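You operate a simulated robot arm through the tools that you are given. There is no shell and no other tool.

You run a simulated robot arm. Do the job below in one go: nothing can be reset, and whatever is moved stays where it is left.

## Task
Move the stop pin to the 80 mm hole, square the film and clamp the green end.
Fine: draw the edge guide back first; then push it up to the pin.
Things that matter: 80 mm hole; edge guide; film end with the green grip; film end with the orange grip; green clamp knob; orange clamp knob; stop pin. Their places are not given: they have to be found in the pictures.

It is judged by the outcome, as a careful person would: the job done as asked, and still so three seconds after it is handed in. It fails if anything else is knocked over, pushed out of place, dropped, spilled or broken.

## Robot
A 7-joint arm with a three-finger gripper, fixed in place. Base frame: the origin is at the foot of the arm, x ahead of it, y to its left, z up. Units: mm, rad, N and s.
With the tool pointing down near the work surface it reaches from about 480 to 940 mm from the base axis. Its first joint turns from -2.897 to 2.897 rad. Payload 2.69 kg.
Tool frame: the origin (TCP) lies between the finger pads and is the grasp point; the fingertips stand 29 mm ahead of it; z points along the fingers, y is the line along which they close. The gripper opens to 120 mm. The gripper's body begins 78 mm behind the TCP.
Orientation is that of the tool frame in the base frame, as a unit quaternion [x, y, z, w]. With the fingers straight down and closing along the base's y, the tool's x points along the base's -x, its y along +y and its z along -z.

## Interface
- The arm moves only by the tool servo_tool. Its argument "rows" is one flat list of numbers, 7 for each row, row after row: the shift along the base's x, y, z in mm, then the turn, a rotation vector about the base's x, y, z in rad, then the opening in per cent of the stroke, from 0 (shut) to 100 (fully open). In form: [x, y, z, ax, ay, az, fingers, x, y, z, ax, ay, az, fingers, ...]. A call has 1 to 20 rows; each row is the pose to reach, as a shift and turn from the pose commanded when the call began. Each row takes 0.2 s and may step no farther than 50 mm and 0.15 rad from the row before; otherwise, or with a gripper value out of range, the whole call is refused. A pose out of reach is approached as far as the arm can. The call stops where the force on the tool passes 40 N (or 10 N more than at its start, if that is more) or the arm is blocked; 0.2 s more then pass. Each finger halts on what it meets, pressing with about 31 N; the grip force reading is that of the motor and also rises with nothing between the fingers. The clock runs only during rows and for 0.2 s after the last one: add rows that repeat a pose to give the fingers time. The reply holds the time, the measured pose of the TCP, the force on the tool along the base axes, the opening and the grip force, in the units named above and with some noise, with the torque about the TCP (base axes, N m) and any sound that the robot's microphone picked up.
- Cameras (640 x 400 px; columns grow to the right, rows downward): "scene" is fixed at [50.9, -651.6, 1443]; the picture's right is [0.74, -0.67, 0.00], its down [-0.51, -0.56, -0.65] and it looks along [0.44, 0.49, -0.76] (base axes); focal length 214 px, centre (320, 200). "wrist" rides on the gripper at [63, 0, -104] in the tool frame; the picture's right is [0.00, 1.00, 0.00], its down [-0.83, 0.00, -0.56] and it looks along [-0.56, 0.00, 0.83] (tool axes); focal length 275 px, centre (320, 200).
- grab_frame(camera): a new picture of that camera. It takes no simulated time.
- slide_trunk(by): slides the trunk up (or, below 0, down) by that many mm; the arm rides with it, the base frame stays. It gives what a move gives, with no picture.
- probe_pixels(camera, pixels): for up to 12 pixels [column, row] of the newest picture of that camera ("zoom" is the newest enlarged one), the place [x, y, z] in the base frame of the surface seen there, good to about 3 mm. It takes no simulated time.
- close_up(camera, box): a new picture of the part [left, top, right, bottom] of that camera's present view, enlarged. It takes no simulated time.
- close_job(): hands the job in; it is judged then, once.

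Unless the task says otherwise, let go and move clear before handing in.

The tools are called after "Request:" as a command line: name --argument value ..., lists and objects as JSON in quotes. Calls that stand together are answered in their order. servo_tool: Moves the arm, as the interface text tells. Its arguments: {"type":"object","properties":{"rows":{"type":"array","items":{"type":"number"}}},"required":["rows"]} The other tools are called the same way: slide_trunk (by) slides the trunk up or down; grab_frame (camera) takes a picture; probe_pixels (camera, pixels) gives the place of the surface under pixels of a picture; close_up (camera, box) takes an enlarged picture of a part of a camera's view; close_job () hands the job in.

At the start:

```text
time_s: 0.0
tcp_pos: [239.3, -302.3, 1191.6]
tool_rot: [-0.001, 1.0, -0.001, 0.0]
wrist_force: [0.4, -0.1, -0.3]
moment: [0.01, 0.01, 0.02]
opening: 119.9
gripper_force: 0.1
trunk travel left (down, up): [-613.0, 0.0]
```

scene: 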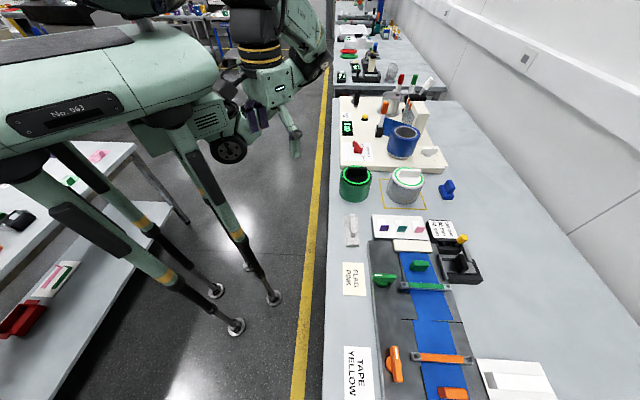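
wrist: 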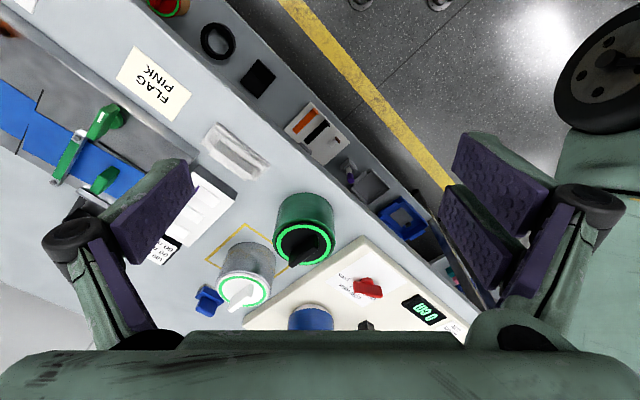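

The scene picture shows a film splicer-like fixture around pixels (370-480, 240-400), with green and orange clamps. I'll take enlarged pictures of that area first.

Request:
close_up --camera "scene" --box '[340, 200, 500, 300]'

Request:
close_up --camera "scene" --box '[340, 300, 500, 400]'

Request:
close_up --camera "wrist" --box '[0, 60, 240, 260]'

```text
4.00 times, centred on (420, 250) of scene
```

zoom: 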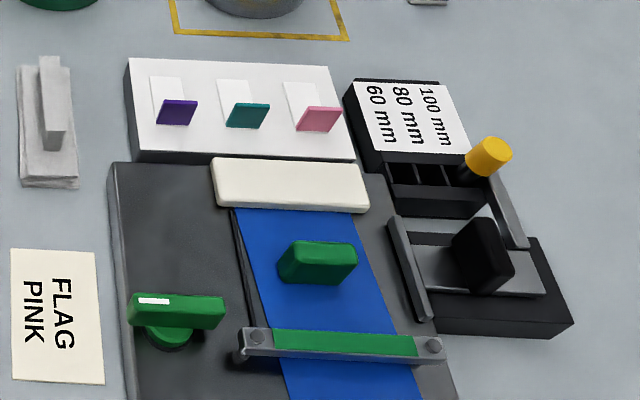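

```text
4.00 times, centred on (420, 350) of scene
```

zoom: 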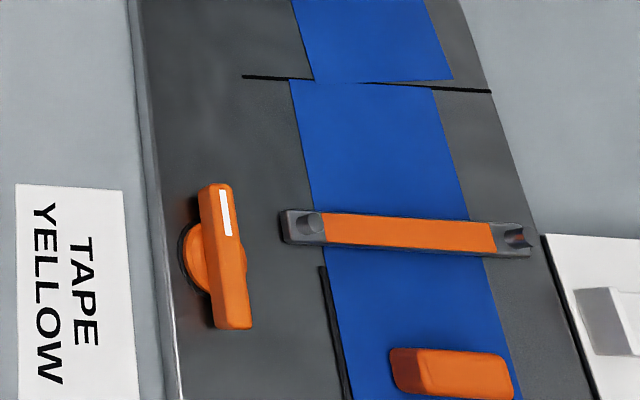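

```text
2.00 times, centred on (120, 160) of wrist
```

zoom: 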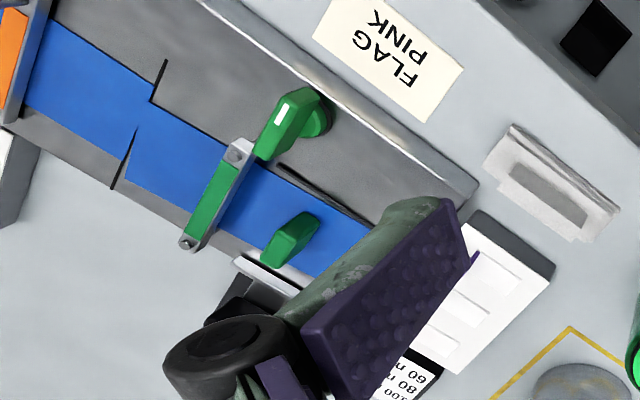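

The guide block (black knob, zoom 1), the yellow stop pin with the 60/80/100 mm label and both clamp knobs are visible. I'll probe them for places.

Request:
close_up --camera "scene" --box '[420, 210, 500, 290]'

Request:
probe_pixels --camera "scene" --pixels '[[462, 238], [460, 263], [418, 265], [383, 280], [425, 286], [395, 365], [440, 357], [452, 394], [500, 240], [350, 200], [385, 330], [445, 310]]'

```text
5.00 times, centred on (460, 250) of scene
```

zoom: 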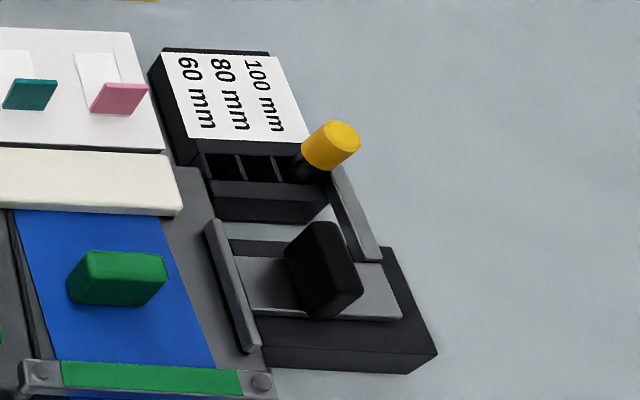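

```text
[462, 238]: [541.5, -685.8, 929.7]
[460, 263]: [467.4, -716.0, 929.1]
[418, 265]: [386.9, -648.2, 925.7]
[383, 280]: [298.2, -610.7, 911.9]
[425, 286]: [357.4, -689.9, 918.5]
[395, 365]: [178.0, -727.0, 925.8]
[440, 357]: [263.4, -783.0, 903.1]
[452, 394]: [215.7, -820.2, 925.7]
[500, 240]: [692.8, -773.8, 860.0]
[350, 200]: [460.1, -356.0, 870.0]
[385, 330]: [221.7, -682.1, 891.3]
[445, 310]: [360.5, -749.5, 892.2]
```

The table is at z≈860, the fixture runs along (-0.7,-0.71), and the guide knob is near (467,-716,929). I'll fly the arm at its present height to a viewpoint looking across the fixture.

Request:
servo_tool --rows '[12, -35, 0, 0, 0, -0.098, 100, 24, -70, 0, 0, 0, -0.196, 100, 36, -105, 0, 0, 0, -0.294, 100, 48, -140, 0, 0, 0, -0.393, 100, 60, -175, 0, 0, 0, -0.491, 100, 73, -210, 0, 0, 0, -0.589, 100, 85, -245, 0, 0, 0, -0.687, 100, 97, -279, 0, 0, 0, -0.785, 100, 97, -279, 0, 0, 0, -0.785, 100]'

Request:
grab_frame --camera "wrist"

Request:
grab_frame --camera "scene"

```text
time_s: 2.0
tcp_pos: [336.5, -577.6, 1169.6]
tool_rot: [0.383, 0.924, -0.002, 0.001]
wrist_force: [0.9, -0.1, 0.0]
moment: [0.02, 0.02, -0.01]
opening: 120.1
gripper_force: 0.1
out of reach, approached as far as the arm can: row 3, 4, 5, 6, 7, 8, 9
trunk travel left (down, up): [-613.0, 0.0]
```

```text
taken
```

wrist: 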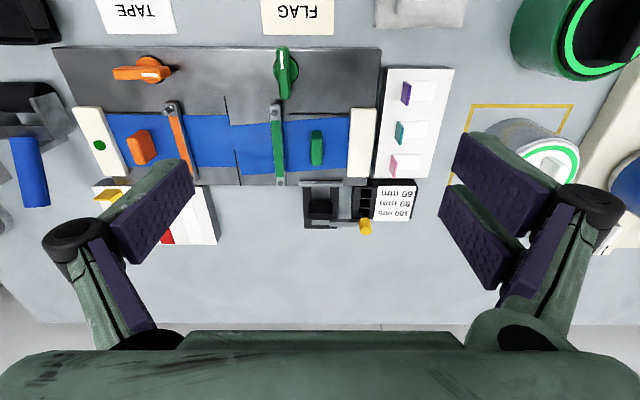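

```text
taken
```

scene: 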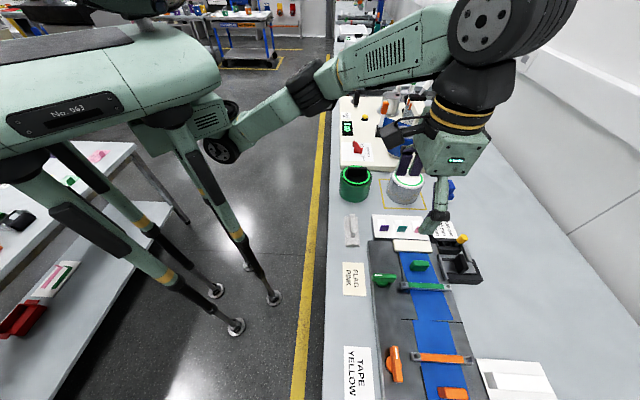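

The wrist picture now shows the fixture from above (guide and pin at about (340,205), green knob (284,70)). The arm was at its reach limit at this height, so I'll zoom in before going lower.

Request:
close_up --camera "wrist" --box '[220, 30, 460, 250]'

Request:
close_up --camera "wrist" --box '[290, 165, 430, 245]'

Request:
close_up --camera "wrist" --box '[90, 30, 310, 190]'

Request:
probe_pixels --camera "wrist" --pixels '[[321, 208], [365, 224], [286, 75], [317, 140], [276, 185], [276, 108], [239, 183], [349, 180], [64, 90], [377, 60], [375, 180], [140, 72]]'

```text
1.82 times, centred on (340, 140) of wrist
```

zoom: 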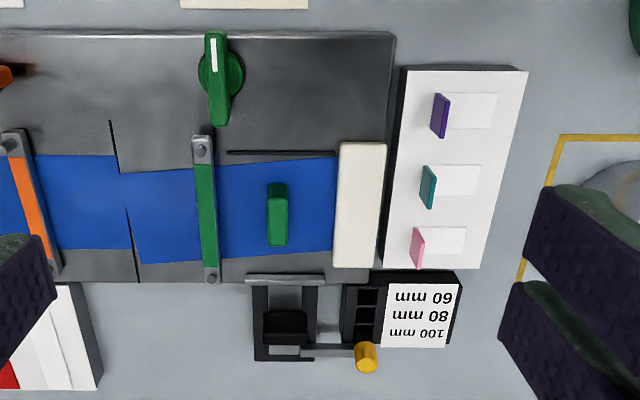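

```text
4.57 times, centred on (360, 205) of wrist
```

zoom: 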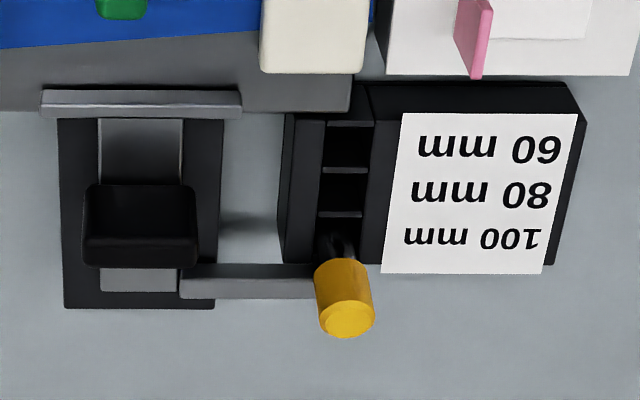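

```text
2.50 times, centred on (200, 110) of wrist
```

zoom: 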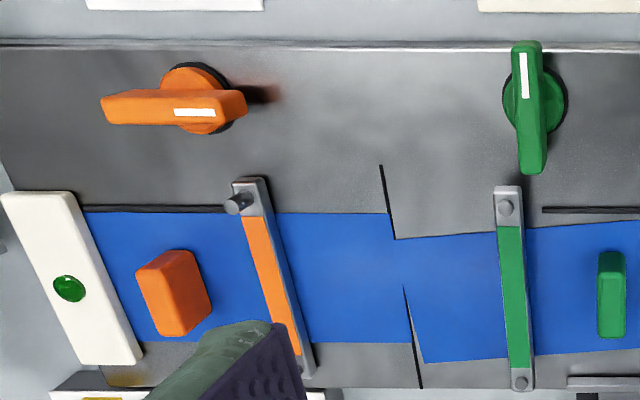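

```text
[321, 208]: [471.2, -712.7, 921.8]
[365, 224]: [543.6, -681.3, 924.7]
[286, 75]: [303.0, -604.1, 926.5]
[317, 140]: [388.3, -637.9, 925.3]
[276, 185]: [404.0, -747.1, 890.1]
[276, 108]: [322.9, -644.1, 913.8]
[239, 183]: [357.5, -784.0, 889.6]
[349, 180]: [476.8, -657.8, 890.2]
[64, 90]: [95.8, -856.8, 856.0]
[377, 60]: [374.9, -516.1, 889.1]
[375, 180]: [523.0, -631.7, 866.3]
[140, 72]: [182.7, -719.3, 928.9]
```

The zoom shows the guide carriage (grey lip next to the film, black handle), its arm resting behind the yellow pin in the 100 mm hole, and the green film end skewed. I'll go lower for a finer look at the guide and the pin.

Request:
servo_tool --rows '[20, -10, -30, 0, 0, 0, 100, 40, -20, -60, 0, 0, 0, 100, 60, -30, -90, 0, 0, 0, 100, 80, -40, -120, 0, 0, 0, 100, 102, -49, -151, 0, 0, 0, 100, 102, -49, -151, 0, 0, 0, 100]'

Request:
grab_frame --camera "wrist"

Request:
close_up --camera "wrist" --box '[220, 100, 420, 260]'

```text
time_s: 3.4
tcp_pos: [437.3, -626.1, 1016.6]
tool_rot: [0.382, 0.924, 0.001, 0.0]
wrist_force: [-0.4, 0.2, 0.0]
moment: [-0.03, -0.01, 0.0]
opening: 120.0
gripper_force: 0.2
trunk travel left (down, up): [-613.0, 0.0]
```

```text
taken
```

wrist: 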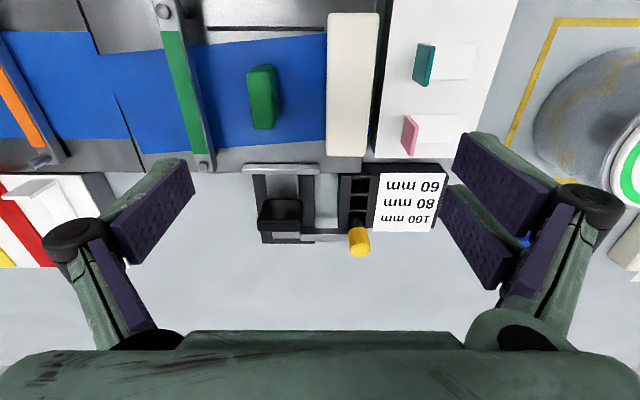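

```text
2.50 times, centred on (320, 180) of wrist
```

zoom: 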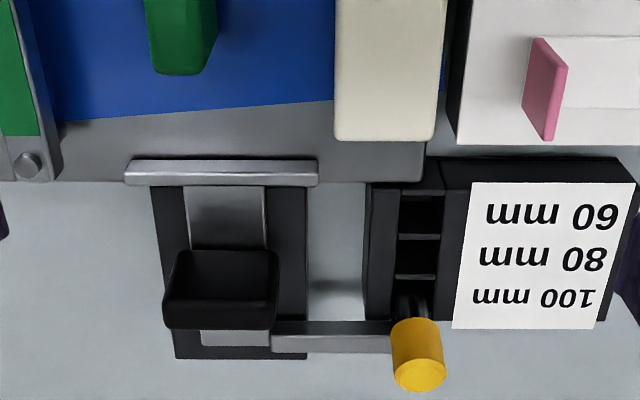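

I can see the three bays (zoom rows 215, 257, 300) with the pin in the 100 mm one, and the guide lip, handle and arm. I'll probe these in the zoom.

Request:
probe_pixels --camera "zoom" --pixels '[[420, 376], [416, 330], [222, 325], [222, 275], [175, 320], [275, 320], [220, 172], [335, 343], [335, 330], [418, 236], [418, 277], [418, 193]]'

Request:
probe_pixels --camera "zoom" --pixels '[[418, 210], [418, 255], [380, 210], [380, 300], [455, 190], [455, 240], [455, 300], [165, 340], [290, 345], [235, 337], [228, 220], [165, 230]]'

Request:
close_up --camera "wrist" --box '[320, 150, 400, 270]'

```text
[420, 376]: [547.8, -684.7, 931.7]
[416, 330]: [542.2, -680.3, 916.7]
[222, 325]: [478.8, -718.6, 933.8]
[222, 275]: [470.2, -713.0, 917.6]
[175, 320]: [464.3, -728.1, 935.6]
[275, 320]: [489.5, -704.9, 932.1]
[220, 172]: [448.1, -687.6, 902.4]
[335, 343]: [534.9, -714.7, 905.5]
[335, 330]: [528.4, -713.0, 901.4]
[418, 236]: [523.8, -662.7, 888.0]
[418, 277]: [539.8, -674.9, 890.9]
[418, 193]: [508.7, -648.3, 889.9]
```

```text
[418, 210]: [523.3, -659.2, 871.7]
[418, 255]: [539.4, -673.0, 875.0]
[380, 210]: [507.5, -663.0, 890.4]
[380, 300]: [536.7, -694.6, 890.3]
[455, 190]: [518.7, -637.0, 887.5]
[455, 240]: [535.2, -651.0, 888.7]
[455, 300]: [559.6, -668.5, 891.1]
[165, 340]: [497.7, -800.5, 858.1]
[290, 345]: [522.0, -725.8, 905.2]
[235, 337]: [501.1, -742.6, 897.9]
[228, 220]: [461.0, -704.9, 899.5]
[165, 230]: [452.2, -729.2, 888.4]
```

```text
3.33 times, centred on (360, 210) of wrist
```

zoom: 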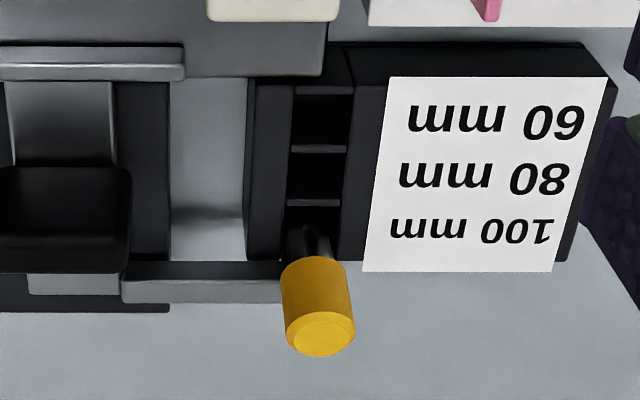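

Converted to fixture axes (45° frame), the bays are 20 mm apart with the pin in the far one. The handle (~36 mm wide, top z≈934) is centred near (478,-717), and my present yaw can grip its sides. I'll go over the handle with the fingers at 50 %.

Request:
servo_tool --rows '[13, -30, 0, 0, 0, 0, 80, 27, -61, 0, 0, 0, 0, 60, 40.3, -91.3, 0, 0, 0, 0, 50, 40.3, -91.3, -10, 0, 0, 0, 50, 40.3, -91.3, -20, 0, 0, 0, 50, 40.3, -91.3, -20, 0, 0, 0, 50]'

Request:
grab_frame --camera "wrist"

Request:
close_up --camera "scene" --box '[420, 210, 500, 290]'

```text
time_s: 4.8
tcp_pos: [458.1, -659.8, 986.6]
tool_rot: [0.383, 0.924, 0.0, 0.0]
wrist_force: [0.3, 0.2, 0.1]
moment: [0.01, -0.05, 0.02]
opening: 60.1
gripper_force: 0.1
out of reach, approached as far as the arm can: row 1, 2, 3, 4, 5, 6
trunk travel left (down, up): [-613.0, 0.0]
```

```text
taken
```

wrist: 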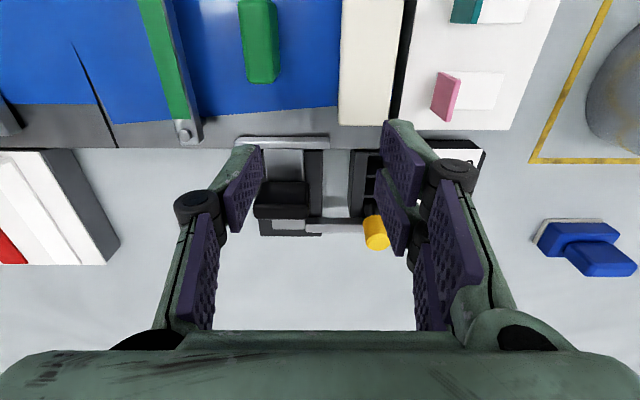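

```text
5.00 times, centred on (460, 250) of scene
```

zoom: 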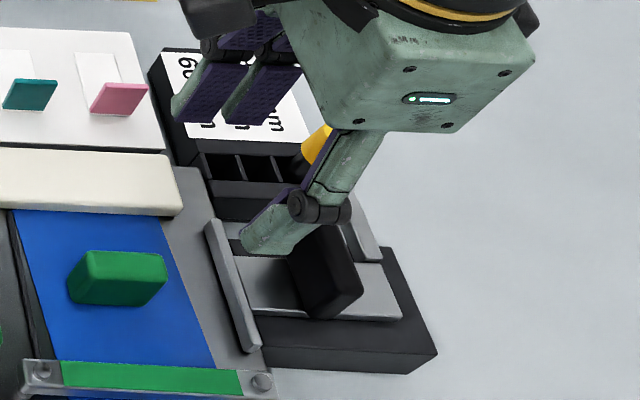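

The arm stops short of the handle (out of reach at z≈987, r≈803). I'll look at the arm's shape to decide which way the trunk should go.

Request:
grab_frame --camera "scene"

Request:
probe_pixels --camera "scene" --pixels '[[222, 148], [215, 120], [300, 95], [410, 70], [480, 25], [465, 110], [450, 150], [130, 50], [245, 245], [190, 150], [240, 125], [340, 85]]'

```text
taken
```

scene: 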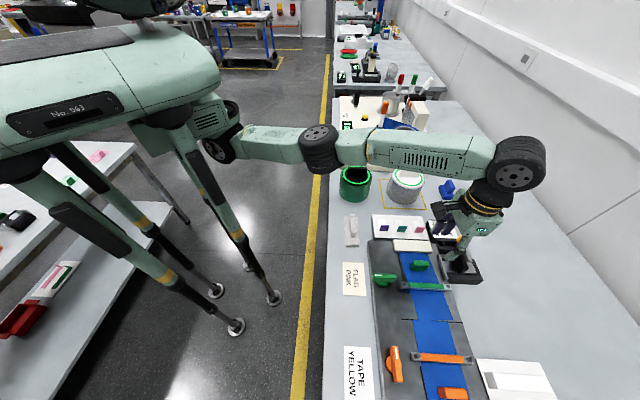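

```text
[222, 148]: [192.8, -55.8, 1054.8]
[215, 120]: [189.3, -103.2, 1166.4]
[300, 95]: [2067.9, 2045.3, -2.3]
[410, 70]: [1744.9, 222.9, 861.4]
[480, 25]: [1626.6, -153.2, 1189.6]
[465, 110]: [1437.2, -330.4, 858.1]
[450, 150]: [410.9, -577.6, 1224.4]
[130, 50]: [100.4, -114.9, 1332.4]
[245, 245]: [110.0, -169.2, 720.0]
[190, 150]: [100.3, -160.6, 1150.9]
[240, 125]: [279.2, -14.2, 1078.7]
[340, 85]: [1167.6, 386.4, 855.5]
```

Request:
probe_pixels --camera "scene" --pixels '[[318, 148], [320, 130], [345, 145], [415, 155], [480, 160], [518, 175], [520, 145], [485, 205], [265, 140], [470, 225], [225, 150], [205, 125]]'

```text
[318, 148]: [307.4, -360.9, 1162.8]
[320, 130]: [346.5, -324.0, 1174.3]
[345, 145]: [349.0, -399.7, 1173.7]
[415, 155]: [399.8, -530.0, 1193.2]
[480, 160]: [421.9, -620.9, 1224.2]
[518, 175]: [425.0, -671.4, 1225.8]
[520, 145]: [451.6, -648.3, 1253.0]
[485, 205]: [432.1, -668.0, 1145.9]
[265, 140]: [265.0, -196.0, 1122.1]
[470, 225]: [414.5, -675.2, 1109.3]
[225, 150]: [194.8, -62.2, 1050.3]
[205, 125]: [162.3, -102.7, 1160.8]
```

The arm is stretched almost straight from a shoulder at about (195,-60), which is not turned toward the work. I'll draw the tool in and swing it clockwise around the base, to see whether the first joint follows and frees up reach.

Request:
servo_tool --rows '[-20, 30, 5, 0, 0, 0, 50, -50, 60, 10, 0, 0, 0, 50, -80, 80, 20, 0, 0, 0, 50, -120, 90, 20, 0, 0, 0, 50, -165, 90, 20, 0, 0, 0, 50, -210, 80, 20, 0, 0, 0, 50, -255, 70, 20, 0, 0, 0, 50, -300, 55, 20, 0, 0, 0, 50, -345, 40, 20, 0, 0, 0, 50, -345, 40, 20, 0, 0, 0, 50]'

Request:
grab_frame --camera "scene"

```text
time_s: 7.0
tcp_pos: [110.7, -617.6, 1007.2]
tool_rot: [0.382, 0.924, 0.0, 0.001]
wrist_force: [0.3, -0.4, 0.2]
moment: [0.0, -0.02, -0.01]
opening: 60.2
gripper_force: 0.1
out of reach, approached as far as the arm can: row 1, 2
trunk travel left (down, up): [-613.0, 0.0]
```

```text
taken
```

scene: 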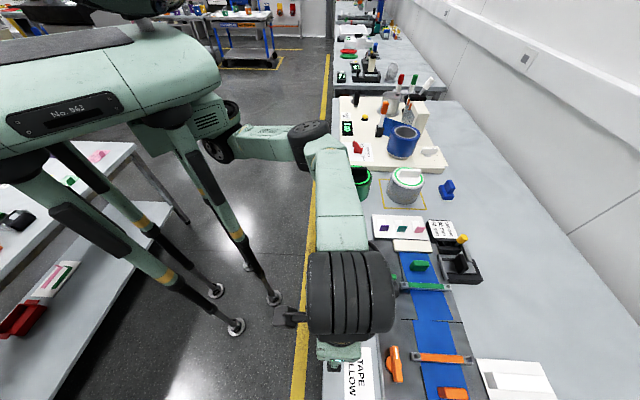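

Request:
probe_pixels --camera "scene" --pixels '[[215, 150], [225, 110], [240, 140], [265, 140], [295, 150], [310, 130], [325, 150], [335, 190], [345, 240], [350, 290], [340, 350], [205, 120]]'

Request:
close_up --camera "scene" --box '[120, 70, 400, 245]'

```text
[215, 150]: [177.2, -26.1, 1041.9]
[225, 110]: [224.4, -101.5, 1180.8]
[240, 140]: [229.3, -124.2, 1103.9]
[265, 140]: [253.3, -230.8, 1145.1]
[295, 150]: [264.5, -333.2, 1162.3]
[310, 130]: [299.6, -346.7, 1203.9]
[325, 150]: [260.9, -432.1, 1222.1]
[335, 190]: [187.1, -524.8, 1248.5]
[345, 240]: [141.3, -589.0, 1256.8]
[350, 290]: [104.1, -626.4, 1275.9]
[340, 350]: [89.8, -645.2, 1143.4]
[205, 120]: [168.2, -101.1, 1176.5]
```

```text
2.29 times, centred on (260, 158) of scene
```

zoom: 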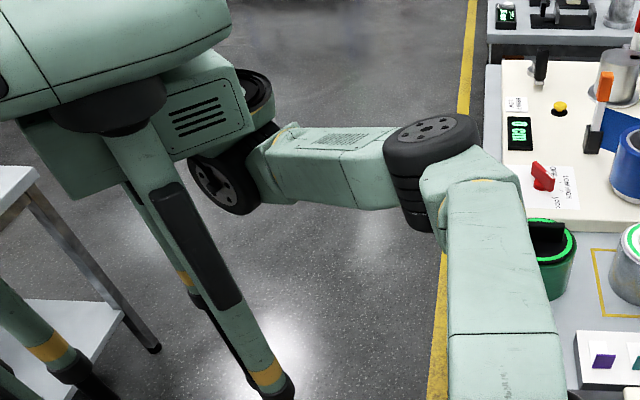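

The shoulder sits near (200,-50). I'll test the reach from this side by moving outward toward (300,-760).

Request:
servo_tool --rows '[38, -28, -4, 0, 0, 0, 50, 76, -56, -8, 0, 0, 0, 50, 114, -85, -12, 0, 0, 0, 50, 152, -113, -15, 0, 0, 0, 50, 190, -142, -17, 0, 0, 0, 50, 190, -142, -17, 0, 0, 0, 50, 190, -142, -17, 0, 0, 0, 50]'

Request:
grab_frame --camera "scene"

```text
time_s: 8.6
tcp_pos: [300.6, -695.9, 986.8]
tool_rot: [0.383, 0.924, 0.0, 0.001]
wrist_force: [-0.2, -1.2, 0.5]
moment: [0.06, 0.01, -0.02]
opening: 59.9
gripper_force: 0.1
out of reach, approached as far as the arm can: row 3, 4, 5, 6, 7
trunk travel left (down, up): [-613.0, 0.0]
```

```text
taken
```

scene: 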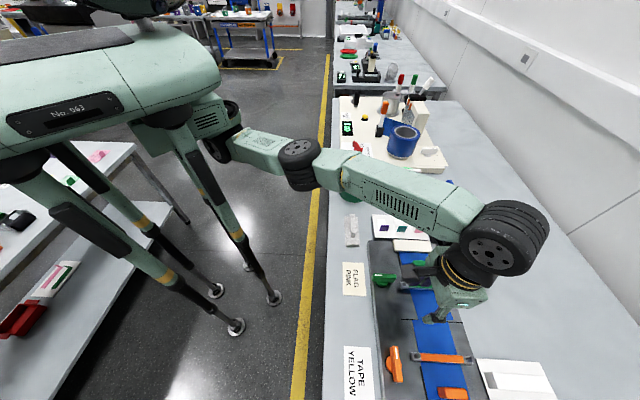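

Both limit points fit a fixed shoulder near x≈220, so with the tool straight down the handle is beyond reach. Tilting the fingers outward about 0.5 rad around the film axis brings the wrist closer, so I'll tilt and hover over the handle at z≈985.

Request:
servo_tool --rows '[0, 15, 5, -0.088, -0.088, 0, 50, 0, 15, 5, -0.177, -0.177, 0, 50, 20, 10, 5, -0.265, -0.265, 0, 50, 60, 0, 5, -0.354, -0.354, 0, 50, 100, -10, 0, -0.354, -0.354, 0, 50, 140, -15, 0, -0.354, -0.354, 0, 50, 177, -21.4, -2, -0.354, -0.354, 0, 50, 177, -21.4, -2, -0.354, -0.354, 0, 50, 177, -21.4, -2, -0.354, -0.354, 0, 50]'

Request:
grab_frame --camera "wrist"

Request:
grab_frame --camera "scene"

```text
time_s: 10.6
tcp_pos: [472.1, -721.6, 986.1]
tool_rot: [0.371, 0.895, -0.095, 0.229]
wrist_force: [-1.3, -0.3, -0.6]
moment: [-0.02, 0.04, 0.01]
opening: 59.9
gripper_force: 0.0
trunk travel left (down, up): [-613.0, 0.0]
```

```text
taken
```

wrist: 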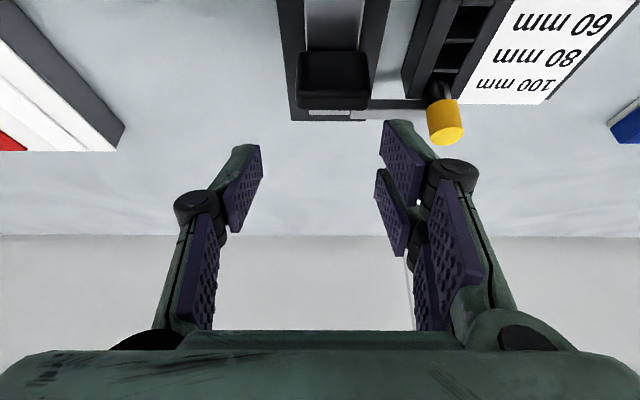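

```text
taken
```

scene: 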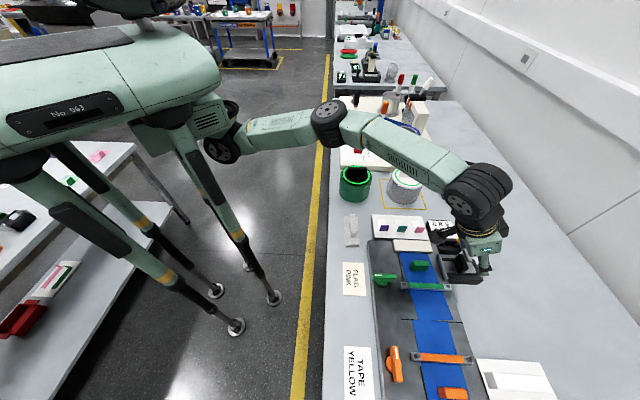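

The tilted tool reaches over the handle; in the wrist picture the handle centre is at column 333 against 320 for the gripper, so I need about +7 mm along the film axis. I'll correct and lower to z≈945, then check.

Request:
servo_tool --rows '[4.9, 4.9, -15, 0, 0, 0, 50, 4.9, 4.9, -28, 0, 0, 0, 50, 4.9, 4.9, -41, 0, 0, 0, 50, 4.9, 4.9, -41, 0, 0, 0, 50]'

Request:
grab_frame --camera "wrist"

Request:
close_up --camera "scene" --box '[420, 210, 500, 290]'

```text
time_s: 11.6
tcp_pos: [477.5, -716.1, 942.4]
tool_rot: [0.371, 0.895, -0.095, 0.229]
wrist_force: [0.9, -0.1, 0.5]
moment: [0.03, 0.01, -0.02]
opening: 59.9
gripper_force: 0.1
trunk travel left (down, up): [-613.0, 0.0]
```

```text
taken
```

wrist: 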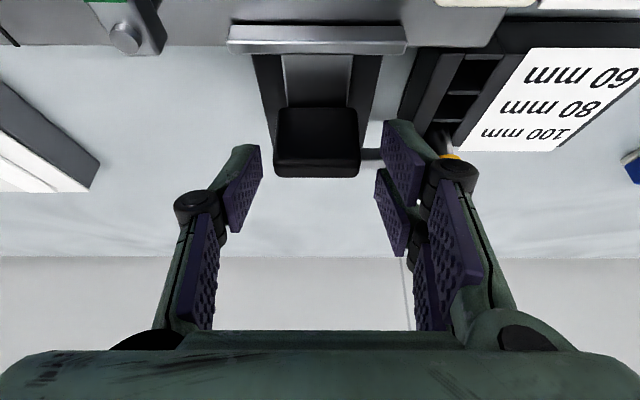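

```text
5.00 times, centred on (460, 250) of scene
```

zoom: 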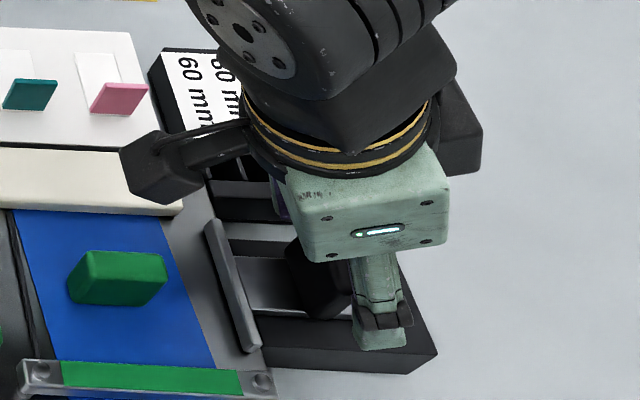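

The handle is now centred between the fingers (columns 275–360). I'll shift 8 mm toward the film so the tilted pads cover it, lower to z≈933 and close gently.

Request:
servo_tool --rows '[-5.6, 5.6, 0, 0, 0, 0, 50, -5.6, 5.6, -9.5, 0, 0, 0, 50, -5.6, 5.6, -9.5, 0, 0, 0, 40, -5.6, 5.6, -9.5, 0, 0, 0, 30, -5.6, 5.6, -9.5, 0, 0, 0, 25, -5.6, 5.6, -9.5, 0, 0, 0, 20, -5.6, 5.6, -9.5, 0, 0, 0, 20]'

Request:
grab_frame --camera "wrist"

```text
time_s: 13.2
tcp_pos: [471.2, -710.8, 934.6]
tool_rot: [0.371, 0.895, -0.095, 0.229]
wrist_force: [-5.8, -5.7, 0.6]
moment: [-0.33, 0.1, -0.22]
opening: 39.7
gripper_force: 44.9
trunk travel left (down, up): [-613.0, 0.0]
```

```text
taken
```

wrist: 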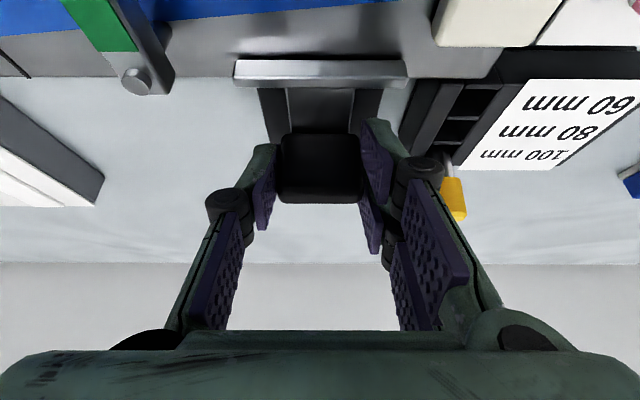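

The handle is held (opening 39.7 mm, grip 45 N), with a slight sideways bias of 8 N. I'll relax that by 1 mm and draw the guide back slowly, away from the film, by about 15 mm.

Request:
servo_tool --rows '[-0.7, -0.7, 0, 0, 0, 0, 20, 1.4, -2.8, 0, 0, 0, 0, 20, 3.5, -4.9, 0, 0, 0, 0, 20, 5.7, -7.1, 0, 0, 0, 0, 20, 7.8, -9.2, 0, 0, 0, 0, 20, 9.9, -11.3, 0, 0, 0, 0, 20, 9.9, -11.3, 0, 0, 0, 0, 20]'

Request:
grab_frame --camera "wrist"

```text
time_s: 14.8
tcp_pos: [480.4, -720.3, 933.6]
tool_rot: [0.372, 0.895, -0.094, 0.228]
wrist_force: [-17.7, 17.5, 2.7]
moment: [0.86, 0.47, -0.19]
opening: 39.4
gripper_force: 44.8
trunk travel left (down, up): [-613.0, 0.0]
```

```text
taken
```

wrist: 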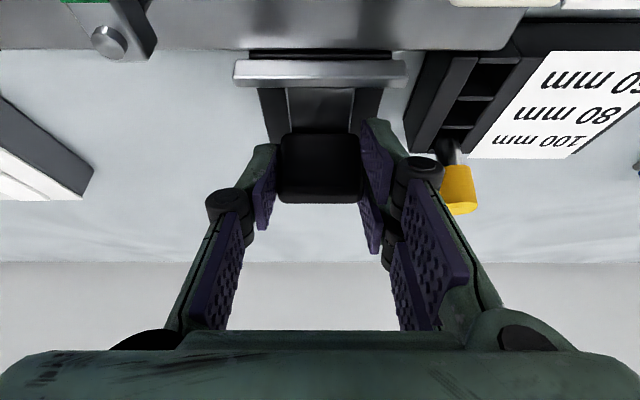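

The guide followed by about 13 mm with a 25 N resistance. I'll draw it another 4 mm to learn whether this is friction or an end stop.

Request:
servo_tool --rows '[1.4, -1.4, 0, 0, 0, 0, 20, 2.8, -2.8, 0, 0, 0, 0, 20, 2.8, -2.8, 0, 0, 0, 0, 20]'

Request:
servo_tool --rows '[-0.7, 0.7, 0, 0, 0, 0, 20, -0.7, 0.7, 0, 0, 0, 0, 20]'

```text
time_s: 15.6
tcp_pos: [482.5, -722.7, 933.8]
tool_rot: [0.371, 0.895, -0.095, 0.228]
wrist_force: [-20.8, 19.0, -2.3]
moment: [0.65, 0.5, -0.23]
opening: 39.3
gripper_force: 44.8
trunk travel left (down, up): [-613.0, 0.0]
```

```text
time_s: 16.2
tcp_pos: [482.9, -723.3, 933.1]
tool_rot: [0.371, 0.895, -0.096, 0.228]
wrist_force: [-19.4, 15.1, -5.1]
moment: [0.52, 0.57, -0.25]
opening: 39.2
gripper_force: 45.3
trunk travel left (down, up): [-613.0, 0.0]
```

The force stays near 25 N without climbing, so it is friction, and the guide is about 17 mm back. I'll relax, let go, rise and look.

Request:
servo_tool --rows '[-0.7, 0.7, 0, 0, 0, 0, 20, -0.7, 0.7, 0, 0, 0, 0, 30, -0.7, 0.7, 0, 0, 0, 0, 40, -0.7, 0.7, 0, 0, 0, 0, 50, -0.7, 0.7, 0, 0, 0, 0, 50, -0.7, 0.7, 15, 0, 0, 0, 50, -0.7, 0.7, 35, 0, 0, 0, 50, -15, 15, 50, 0, 0, 0, 50, -30, 30, 55, 0, 0, 0, 50, -40, 40, 55, 0, 0, 0, 50]'

Request:
grab_frame --camera "wrist"

Request:
close_up --camera "wrist" --box '[220, 80, 500, 260]'

```text
time_s: 18.4
tcp_pos: [445.5, -682.7, 986.8]
tool_rot: [0.37, 0.895, -0.095, 0.23]
wrist_force: [-0.3, 0.8, 0.6]
moment: [0.01, -0.01, 0.03]
opening: 59.8
gripper_force: 0.0
trunk travel left (down, up): [-613.0, 0.0]
```

```text
taken
```

wrist: 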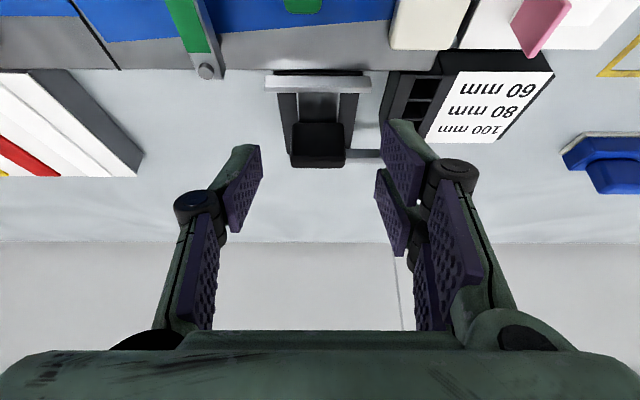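

```text
2.22 times, centred on (360, 170) of wrist
```

zoom: 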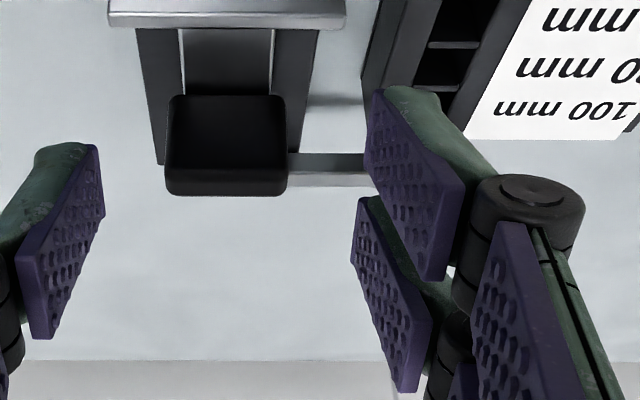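

The guide stays drawn back. The pin is hidden by the right finger, so I'll move about 70 mm along the film axis to centre on it.

Request:
servo_tool --rows '[16.5, 16.5, 0, 0, 0, 0, 50, 33, 33, 0, 0, 0, 0, 45, 49.5, 49.5, 0, 0, 0, 0, 40, 49.5, 49.5, 0, 0, 0, 0, 40]'

Request:
grab_frame --camera "wrist"

Request:
close_up --camera "wrist" --box '[220, 60, 420, 200]'

```text
time_s: 19.4
tcp_pos: [495.8, -632.6, 988.3]
tool_rot: [0.37, 0.895, -0.095, 0.229]
wrist_force: [-0.2, -0.3, -0.2]
moment: [-0.01, 0.02, -0.01]
opening: 47.9
gripper_force: 0.0
trunk travel left (down, up): [-613.0, 0.0]
```

```text
taken
```

wrist: 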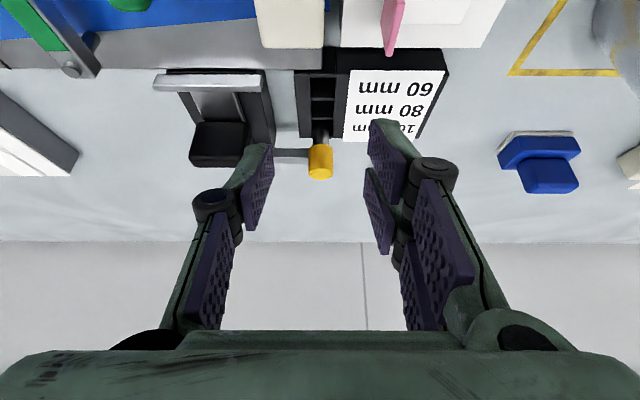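

```text
2.86 times, centred on (320, 130) of wrist
```

zoom: 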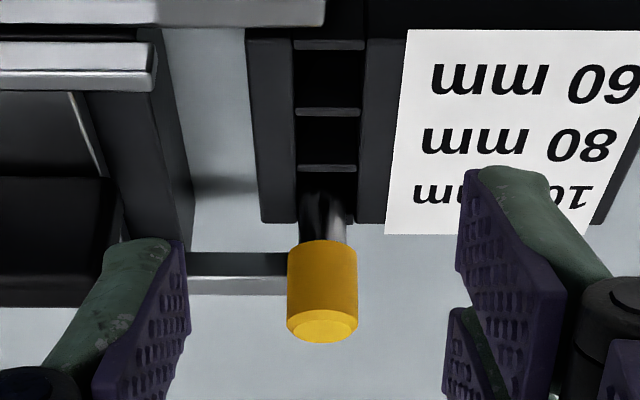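

Request:
probe_pixels --camera "zoom" --pixels '[[323, 327], [322, 260], [322, 245], [322, 285], [327, 168], [327, 112], [327, 45], [315, 210], [335, 220], [240, 285], [240, 265], [375, 200]]'

```text
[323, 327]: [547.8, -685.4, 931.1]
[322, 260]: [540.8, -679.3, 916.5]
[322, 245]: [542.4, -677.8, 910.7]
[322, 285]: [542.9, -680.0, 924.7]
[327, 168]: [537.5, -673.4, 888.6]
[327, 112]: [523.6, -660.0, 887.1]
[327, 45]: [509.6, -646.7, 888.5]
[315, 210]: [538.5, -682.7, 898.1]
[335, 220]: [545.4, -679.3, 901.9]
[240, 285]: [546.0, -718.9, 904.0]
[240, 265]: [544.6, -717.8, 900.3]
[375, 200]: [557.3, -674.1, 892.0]
```

The pin head (≈20 mm across, z 909–931) is centred at about (547,-685), and the bay spacing is ≈20 mm. I'll move over it at this height, then descend and check before closing.

Request:
servo_tool --rows '[24, -24, 0, 0, 0, 0, 40, 47.4, -48.2, 0, 0, 0, 0, 40, 47.4, -48.2, -20, 0, 0, 0, 40, 47.4, -48.2, -40, 0, 0, 0, 40, 47.4, -48.2, -48, 0, 0, 0, 40, 47.4, -48.2, -58.3, 0, 0, 0, 40, 47.4, -48.2, -58.3, 0, 0, 0, 40]'

Request:
grab_frame --camera "wrist"

Request:
close_up --camera "wrist" --box '[220, 60, 420, 260]'

```text
time_s: 21.0
tcp_pos: [540.9, -683.7, 928.9]
tool_rot: [0.371, 0.895, -0.095, 0.229]
wrist_force: [-0.6, -1.1, 0.5]
moment: [0.02, 0.0, 0.01]
opening: 48.3
gripper_force: 0.1
trunk travel left (down, up): [-613.0, 0.0]
```

```text
taken
```

wrist: 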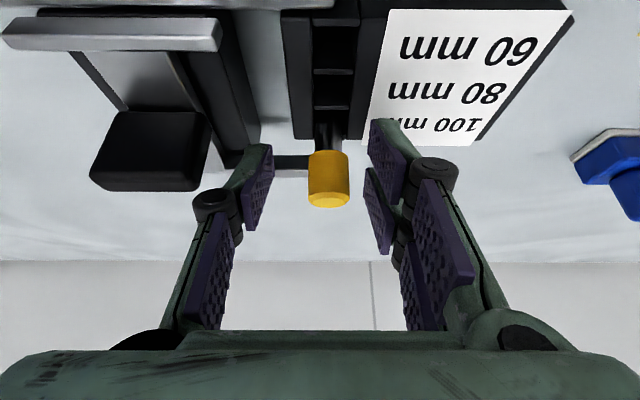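

```text
2.00 times, centred on (320, 160) of wrist
```

zoom: 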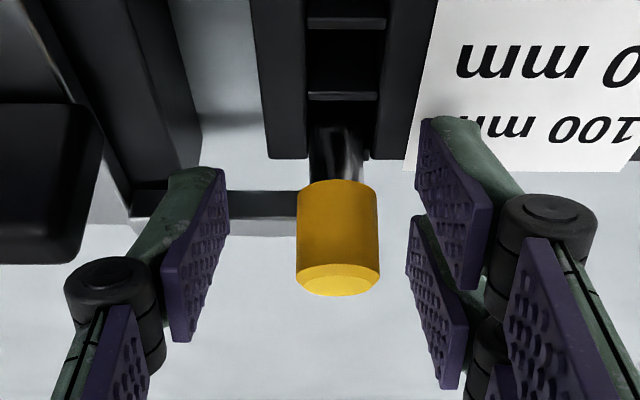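

The head sits at column 328 between the pads (midpoint ≈319), about 4 mm off. I'll shift 4 mm along the film axis and close on it.

Request:
servo_tool --rows '[2.8, 2.8, 0, 0, 0, 0, 40, 2.8, 2.8, 0, 0, 0, 0, 30, 2.8, 2.8, 0, 0, 0, 0, 20, 2.8, 2.8, 0, 0, 0, 0, 10, 2.8, 2.8, 0, 0, 0, 0, 5, 2.8, 2.8, 0, 0, 0, 0, 5]'

Request:
grab_frame --camera "wrist"

```text
time_s: 22.4
tcp_pos: [542.0, -679.9, 929.5]
tool_rot: [0.371, 0.895, -0.095, 0.229]
wrist_force: [0.4, -0.5, -0.1]
moment: [0.03, -0.01, 0.0]
opening: 17.2
gripper_force: 31.0
trunk travel left (down, up): [-613.0, 0.0]
```

```text
taken
```

wrist: 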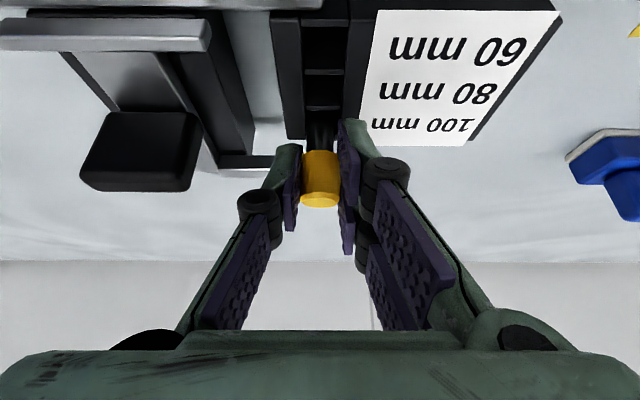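

The pin head is gripped (opening 17.2 mm, 31 N) with no side load. I'll lift it straight up 50 mm.

Request:
servo_tool --rows '[0, 0, 5, 0, 0, 0, 5, 0, 0, 12, 0, 0, 0, 5, 0, 0, 22, 0, 0, 0, 5, 0, 0, 35, 0, 0, 0, 5, 0, 0, 48, 0, 0, 0, 5, 0, 0, 48, 0, 0, 0, 5]'

Request:
grab_frame --camera "wrist"

Request:
close_up --camera "wrist" --box '[240, 40, 420, 220]'

Request:
close_up --camera "scene" --box '[420, 200, 500, 280]'

```text
time_s: 23.8
tcp_pos: [545.0, -678.5, 977.8]
tool_rot: [0.371, 0.895, -0.095, 0.228]
wrist_force: [1.1, -0.2, -0.5]
moment: [-0.01, -0.03, -0.01]
opening: 17.5
gripper_force: 30.8
trunk travel left (down, up): [-613.0, 0.0]
```

```text
taken
```

wrist: 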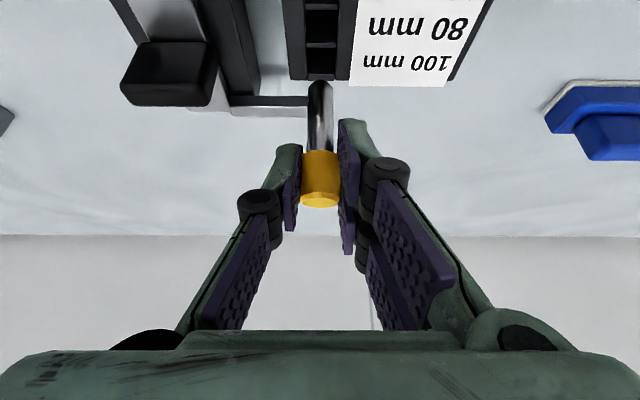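

```text
2.22 times, centred on (330, 130) of wrist
```

zoom: 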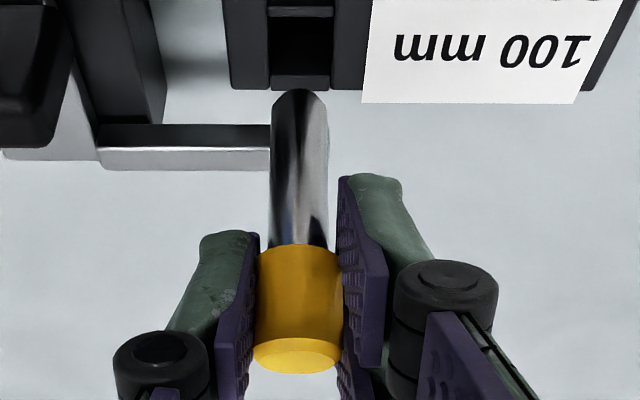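

```text
5.00 times, centred on (460, 240) of scene
```

zoom: 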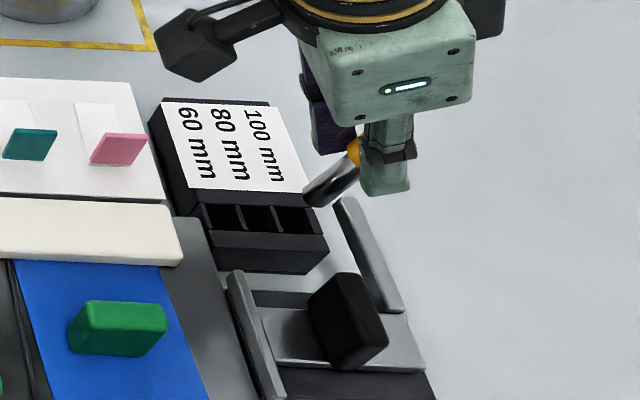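

The pin is out; its stem end is at about wrist pixel (320,85). I'll probe stem, head and bays to check the clearance before shifting.

Request:
probe_pixels --camera "wrist" --pixels '[[320, 85], [320, 100], [320, 145], [320, 198], [321, 76], [321, 45], [321, 8], [300, 60], [342, 60], [250, 100], [290, 104], [310, 60]]'

```text
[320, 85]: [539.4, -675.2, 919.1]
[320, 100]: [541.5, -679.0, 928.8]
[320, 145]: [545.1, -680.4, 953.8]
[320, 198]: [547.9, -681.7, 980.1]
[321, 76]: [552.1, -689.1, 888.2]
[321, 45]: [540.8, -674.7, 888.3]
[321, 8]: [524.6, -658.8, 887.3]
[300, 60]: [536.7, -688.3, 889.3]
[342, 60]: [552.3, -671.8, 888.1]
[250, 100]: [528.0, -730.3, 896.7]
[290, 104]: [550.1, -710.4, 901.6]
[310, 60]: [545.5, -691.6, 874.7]
```

The stem end is at z≈917, well above the 890 block top, and lines up with the bay column. The bay walls are at a≈837, 857.5 and 877.7, so I'll shift 20 mm toward the film.

Request:
servo_tool --rows '[-5, 5, 0, 0, 0, 0, 5, -10, 10, 0, 0, 0, 0, 5, -14.4, 14.4, 0, 0, 0, 0, 5, -14.4, 14.4, 0, 0, 0, 0, 5, -14.4, 14.4, 0, 0, 0, 0, 5]'

Request:
grab_frame --camera "wrist"

Request:
close_up --camera "wrist" --box '[240, 20, 400, 120]'

Request:
close_up --camera "scene" --box '[430, 205, 490, 265]'

```text
time_s: 25.0
tcp_pos: [529.2, -664.6, 979.1]
tool_rot: [0.37, 0.895, -0.095, 0.229]
wrist_force: [0.6, -0.1, -0.9]
moment: [-0.02, -0.03, 0.01]
opening: 17.2
gripper_force: 31.2
trunk travel left (down, up): [-613.0, 0.0]
```

```text
taken
```

wrist: 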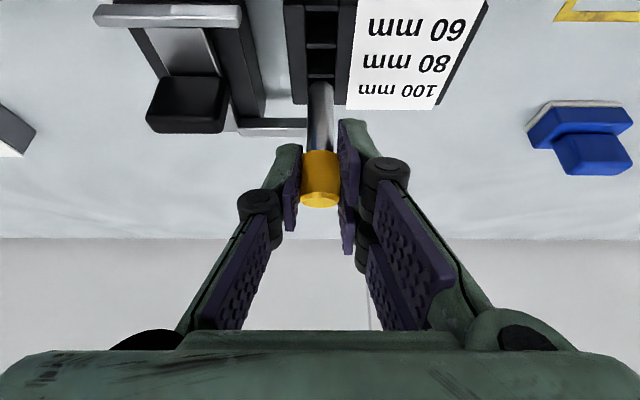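

```text
4.00 times, centred on (320, 70) of wrist
```

zoom: 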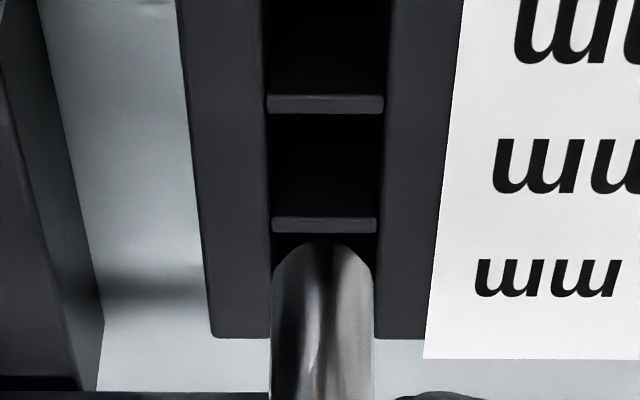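

```text
6.67 times, centred on (460, 235) of scene
```

zoom: 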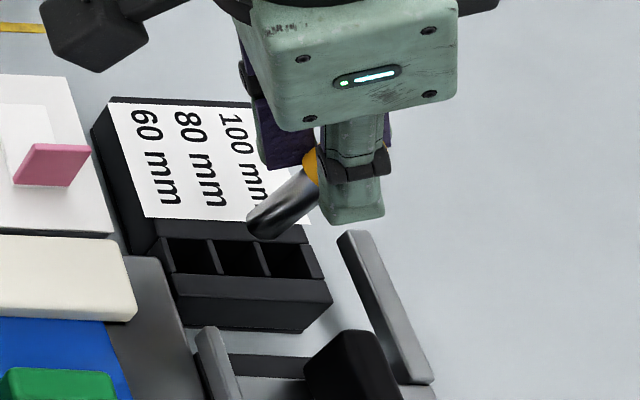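

The stem end sits right over the middle bay (zoom row 245, between dividers at rows 104 and 225 once projected down). I'll lower it in stages and watch the force.

Request:
servo_tool --rows '[0, 0, -10, 0, 0, 0, 5, 0, 0, -18, 0, 0, 0, 5, 0, 0, -23, 0, 0, 0, 5, 0, 0, -23, 0, 0, 0, 5]'

Request:
close_up --camera "wrist" --box '[240, 40, 400, 140]'

Request:
close_up --camera "scene" --box '[430, 205, 490, 265]'

```text
time_s: 26.0
tcp_pos: [530.9, -664.7, 954.5]
tool_rot: [0.371, 0.895, -0.095, 0.229]
wrist_force: [0.5, -0.5, -0.1]
moment: [-0.01, 0.02, 0.03]
opening: 17.0
gripper_force: 31.2
trunk travel left (down, up): [-613.0, 0.0]
```

```text
4.00 times, centred on (320, 90) of wrist
```

zoom: 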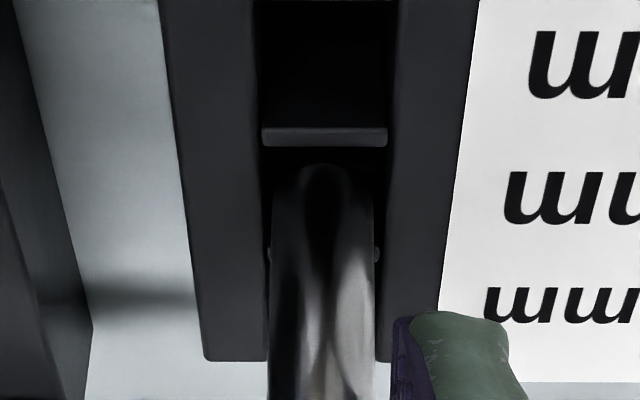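

```text
6.67 times, centred on (460, 235) of scene
```

zoom: 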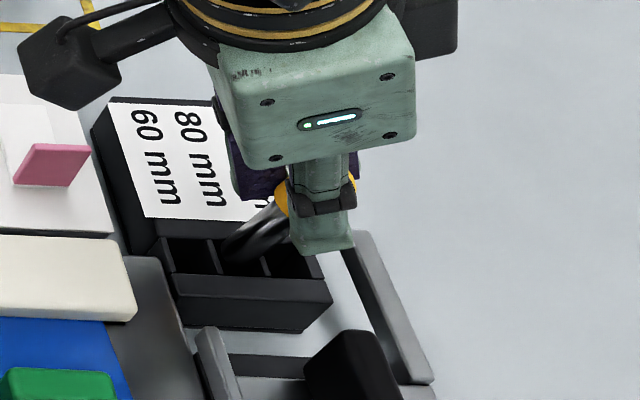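

The tip is just entering the middle (80 mm) bay with gaps on both sides. I'll lower the remaining 25 mm slowly.

Request:
servo_tool --rows '[0, 0, -4, 0, 0, 0, 5, 0, 0, -8, 0, 0, 0, 5, 0, 0, -12, 0, 0, 0, 5, 0, 0, -16, 0, 0, 0, 5, 0, 0, -20, 0, 0, 0, 5, 0, 0, -23, 0, 0, 0, 5, 0, 0, -25, 0, 0, 0, 5, 0, 0, -25, 0, 0, 0, 5]'

Request:
grab_frame --camera "wrist"

Request:
close_up --camera "scene" --box '[430, 205, 490, 265]'

```text
time_s: 27.8
tcp_pos: [529.7, -665.0, 929.4]
tool_rot: [0.37, 0.895, -0.095, 0.228]
wrist_force: [5.7, -4.0, 1.9]
moment: [-0.29, -0.31, -0.02]
opening: 17.3
gripper_force: 30.8
trunk travel left (down, up): [-613.0, 0.0]
```

```text
taken
```

wrist: 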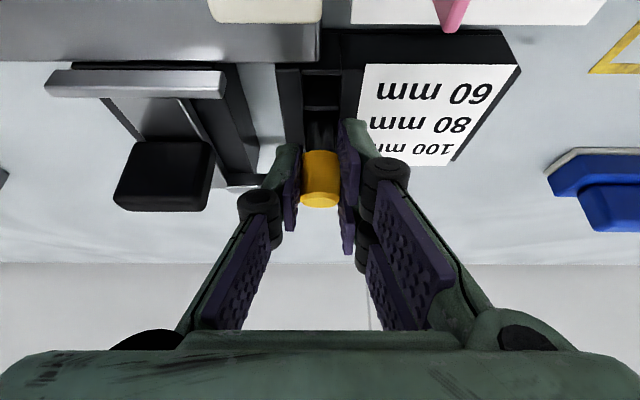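

```text
6.67 times, centred on (460, 235) of scene
```

zoom: 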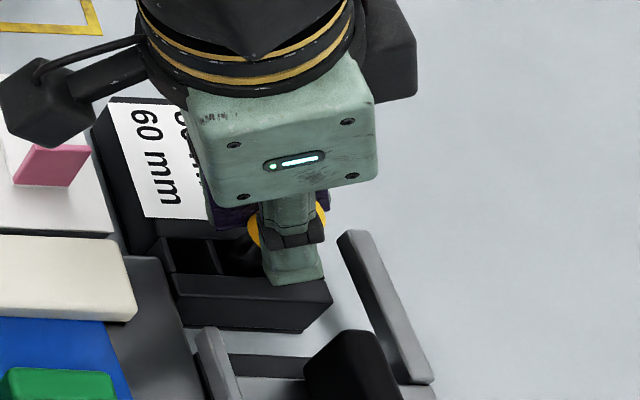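

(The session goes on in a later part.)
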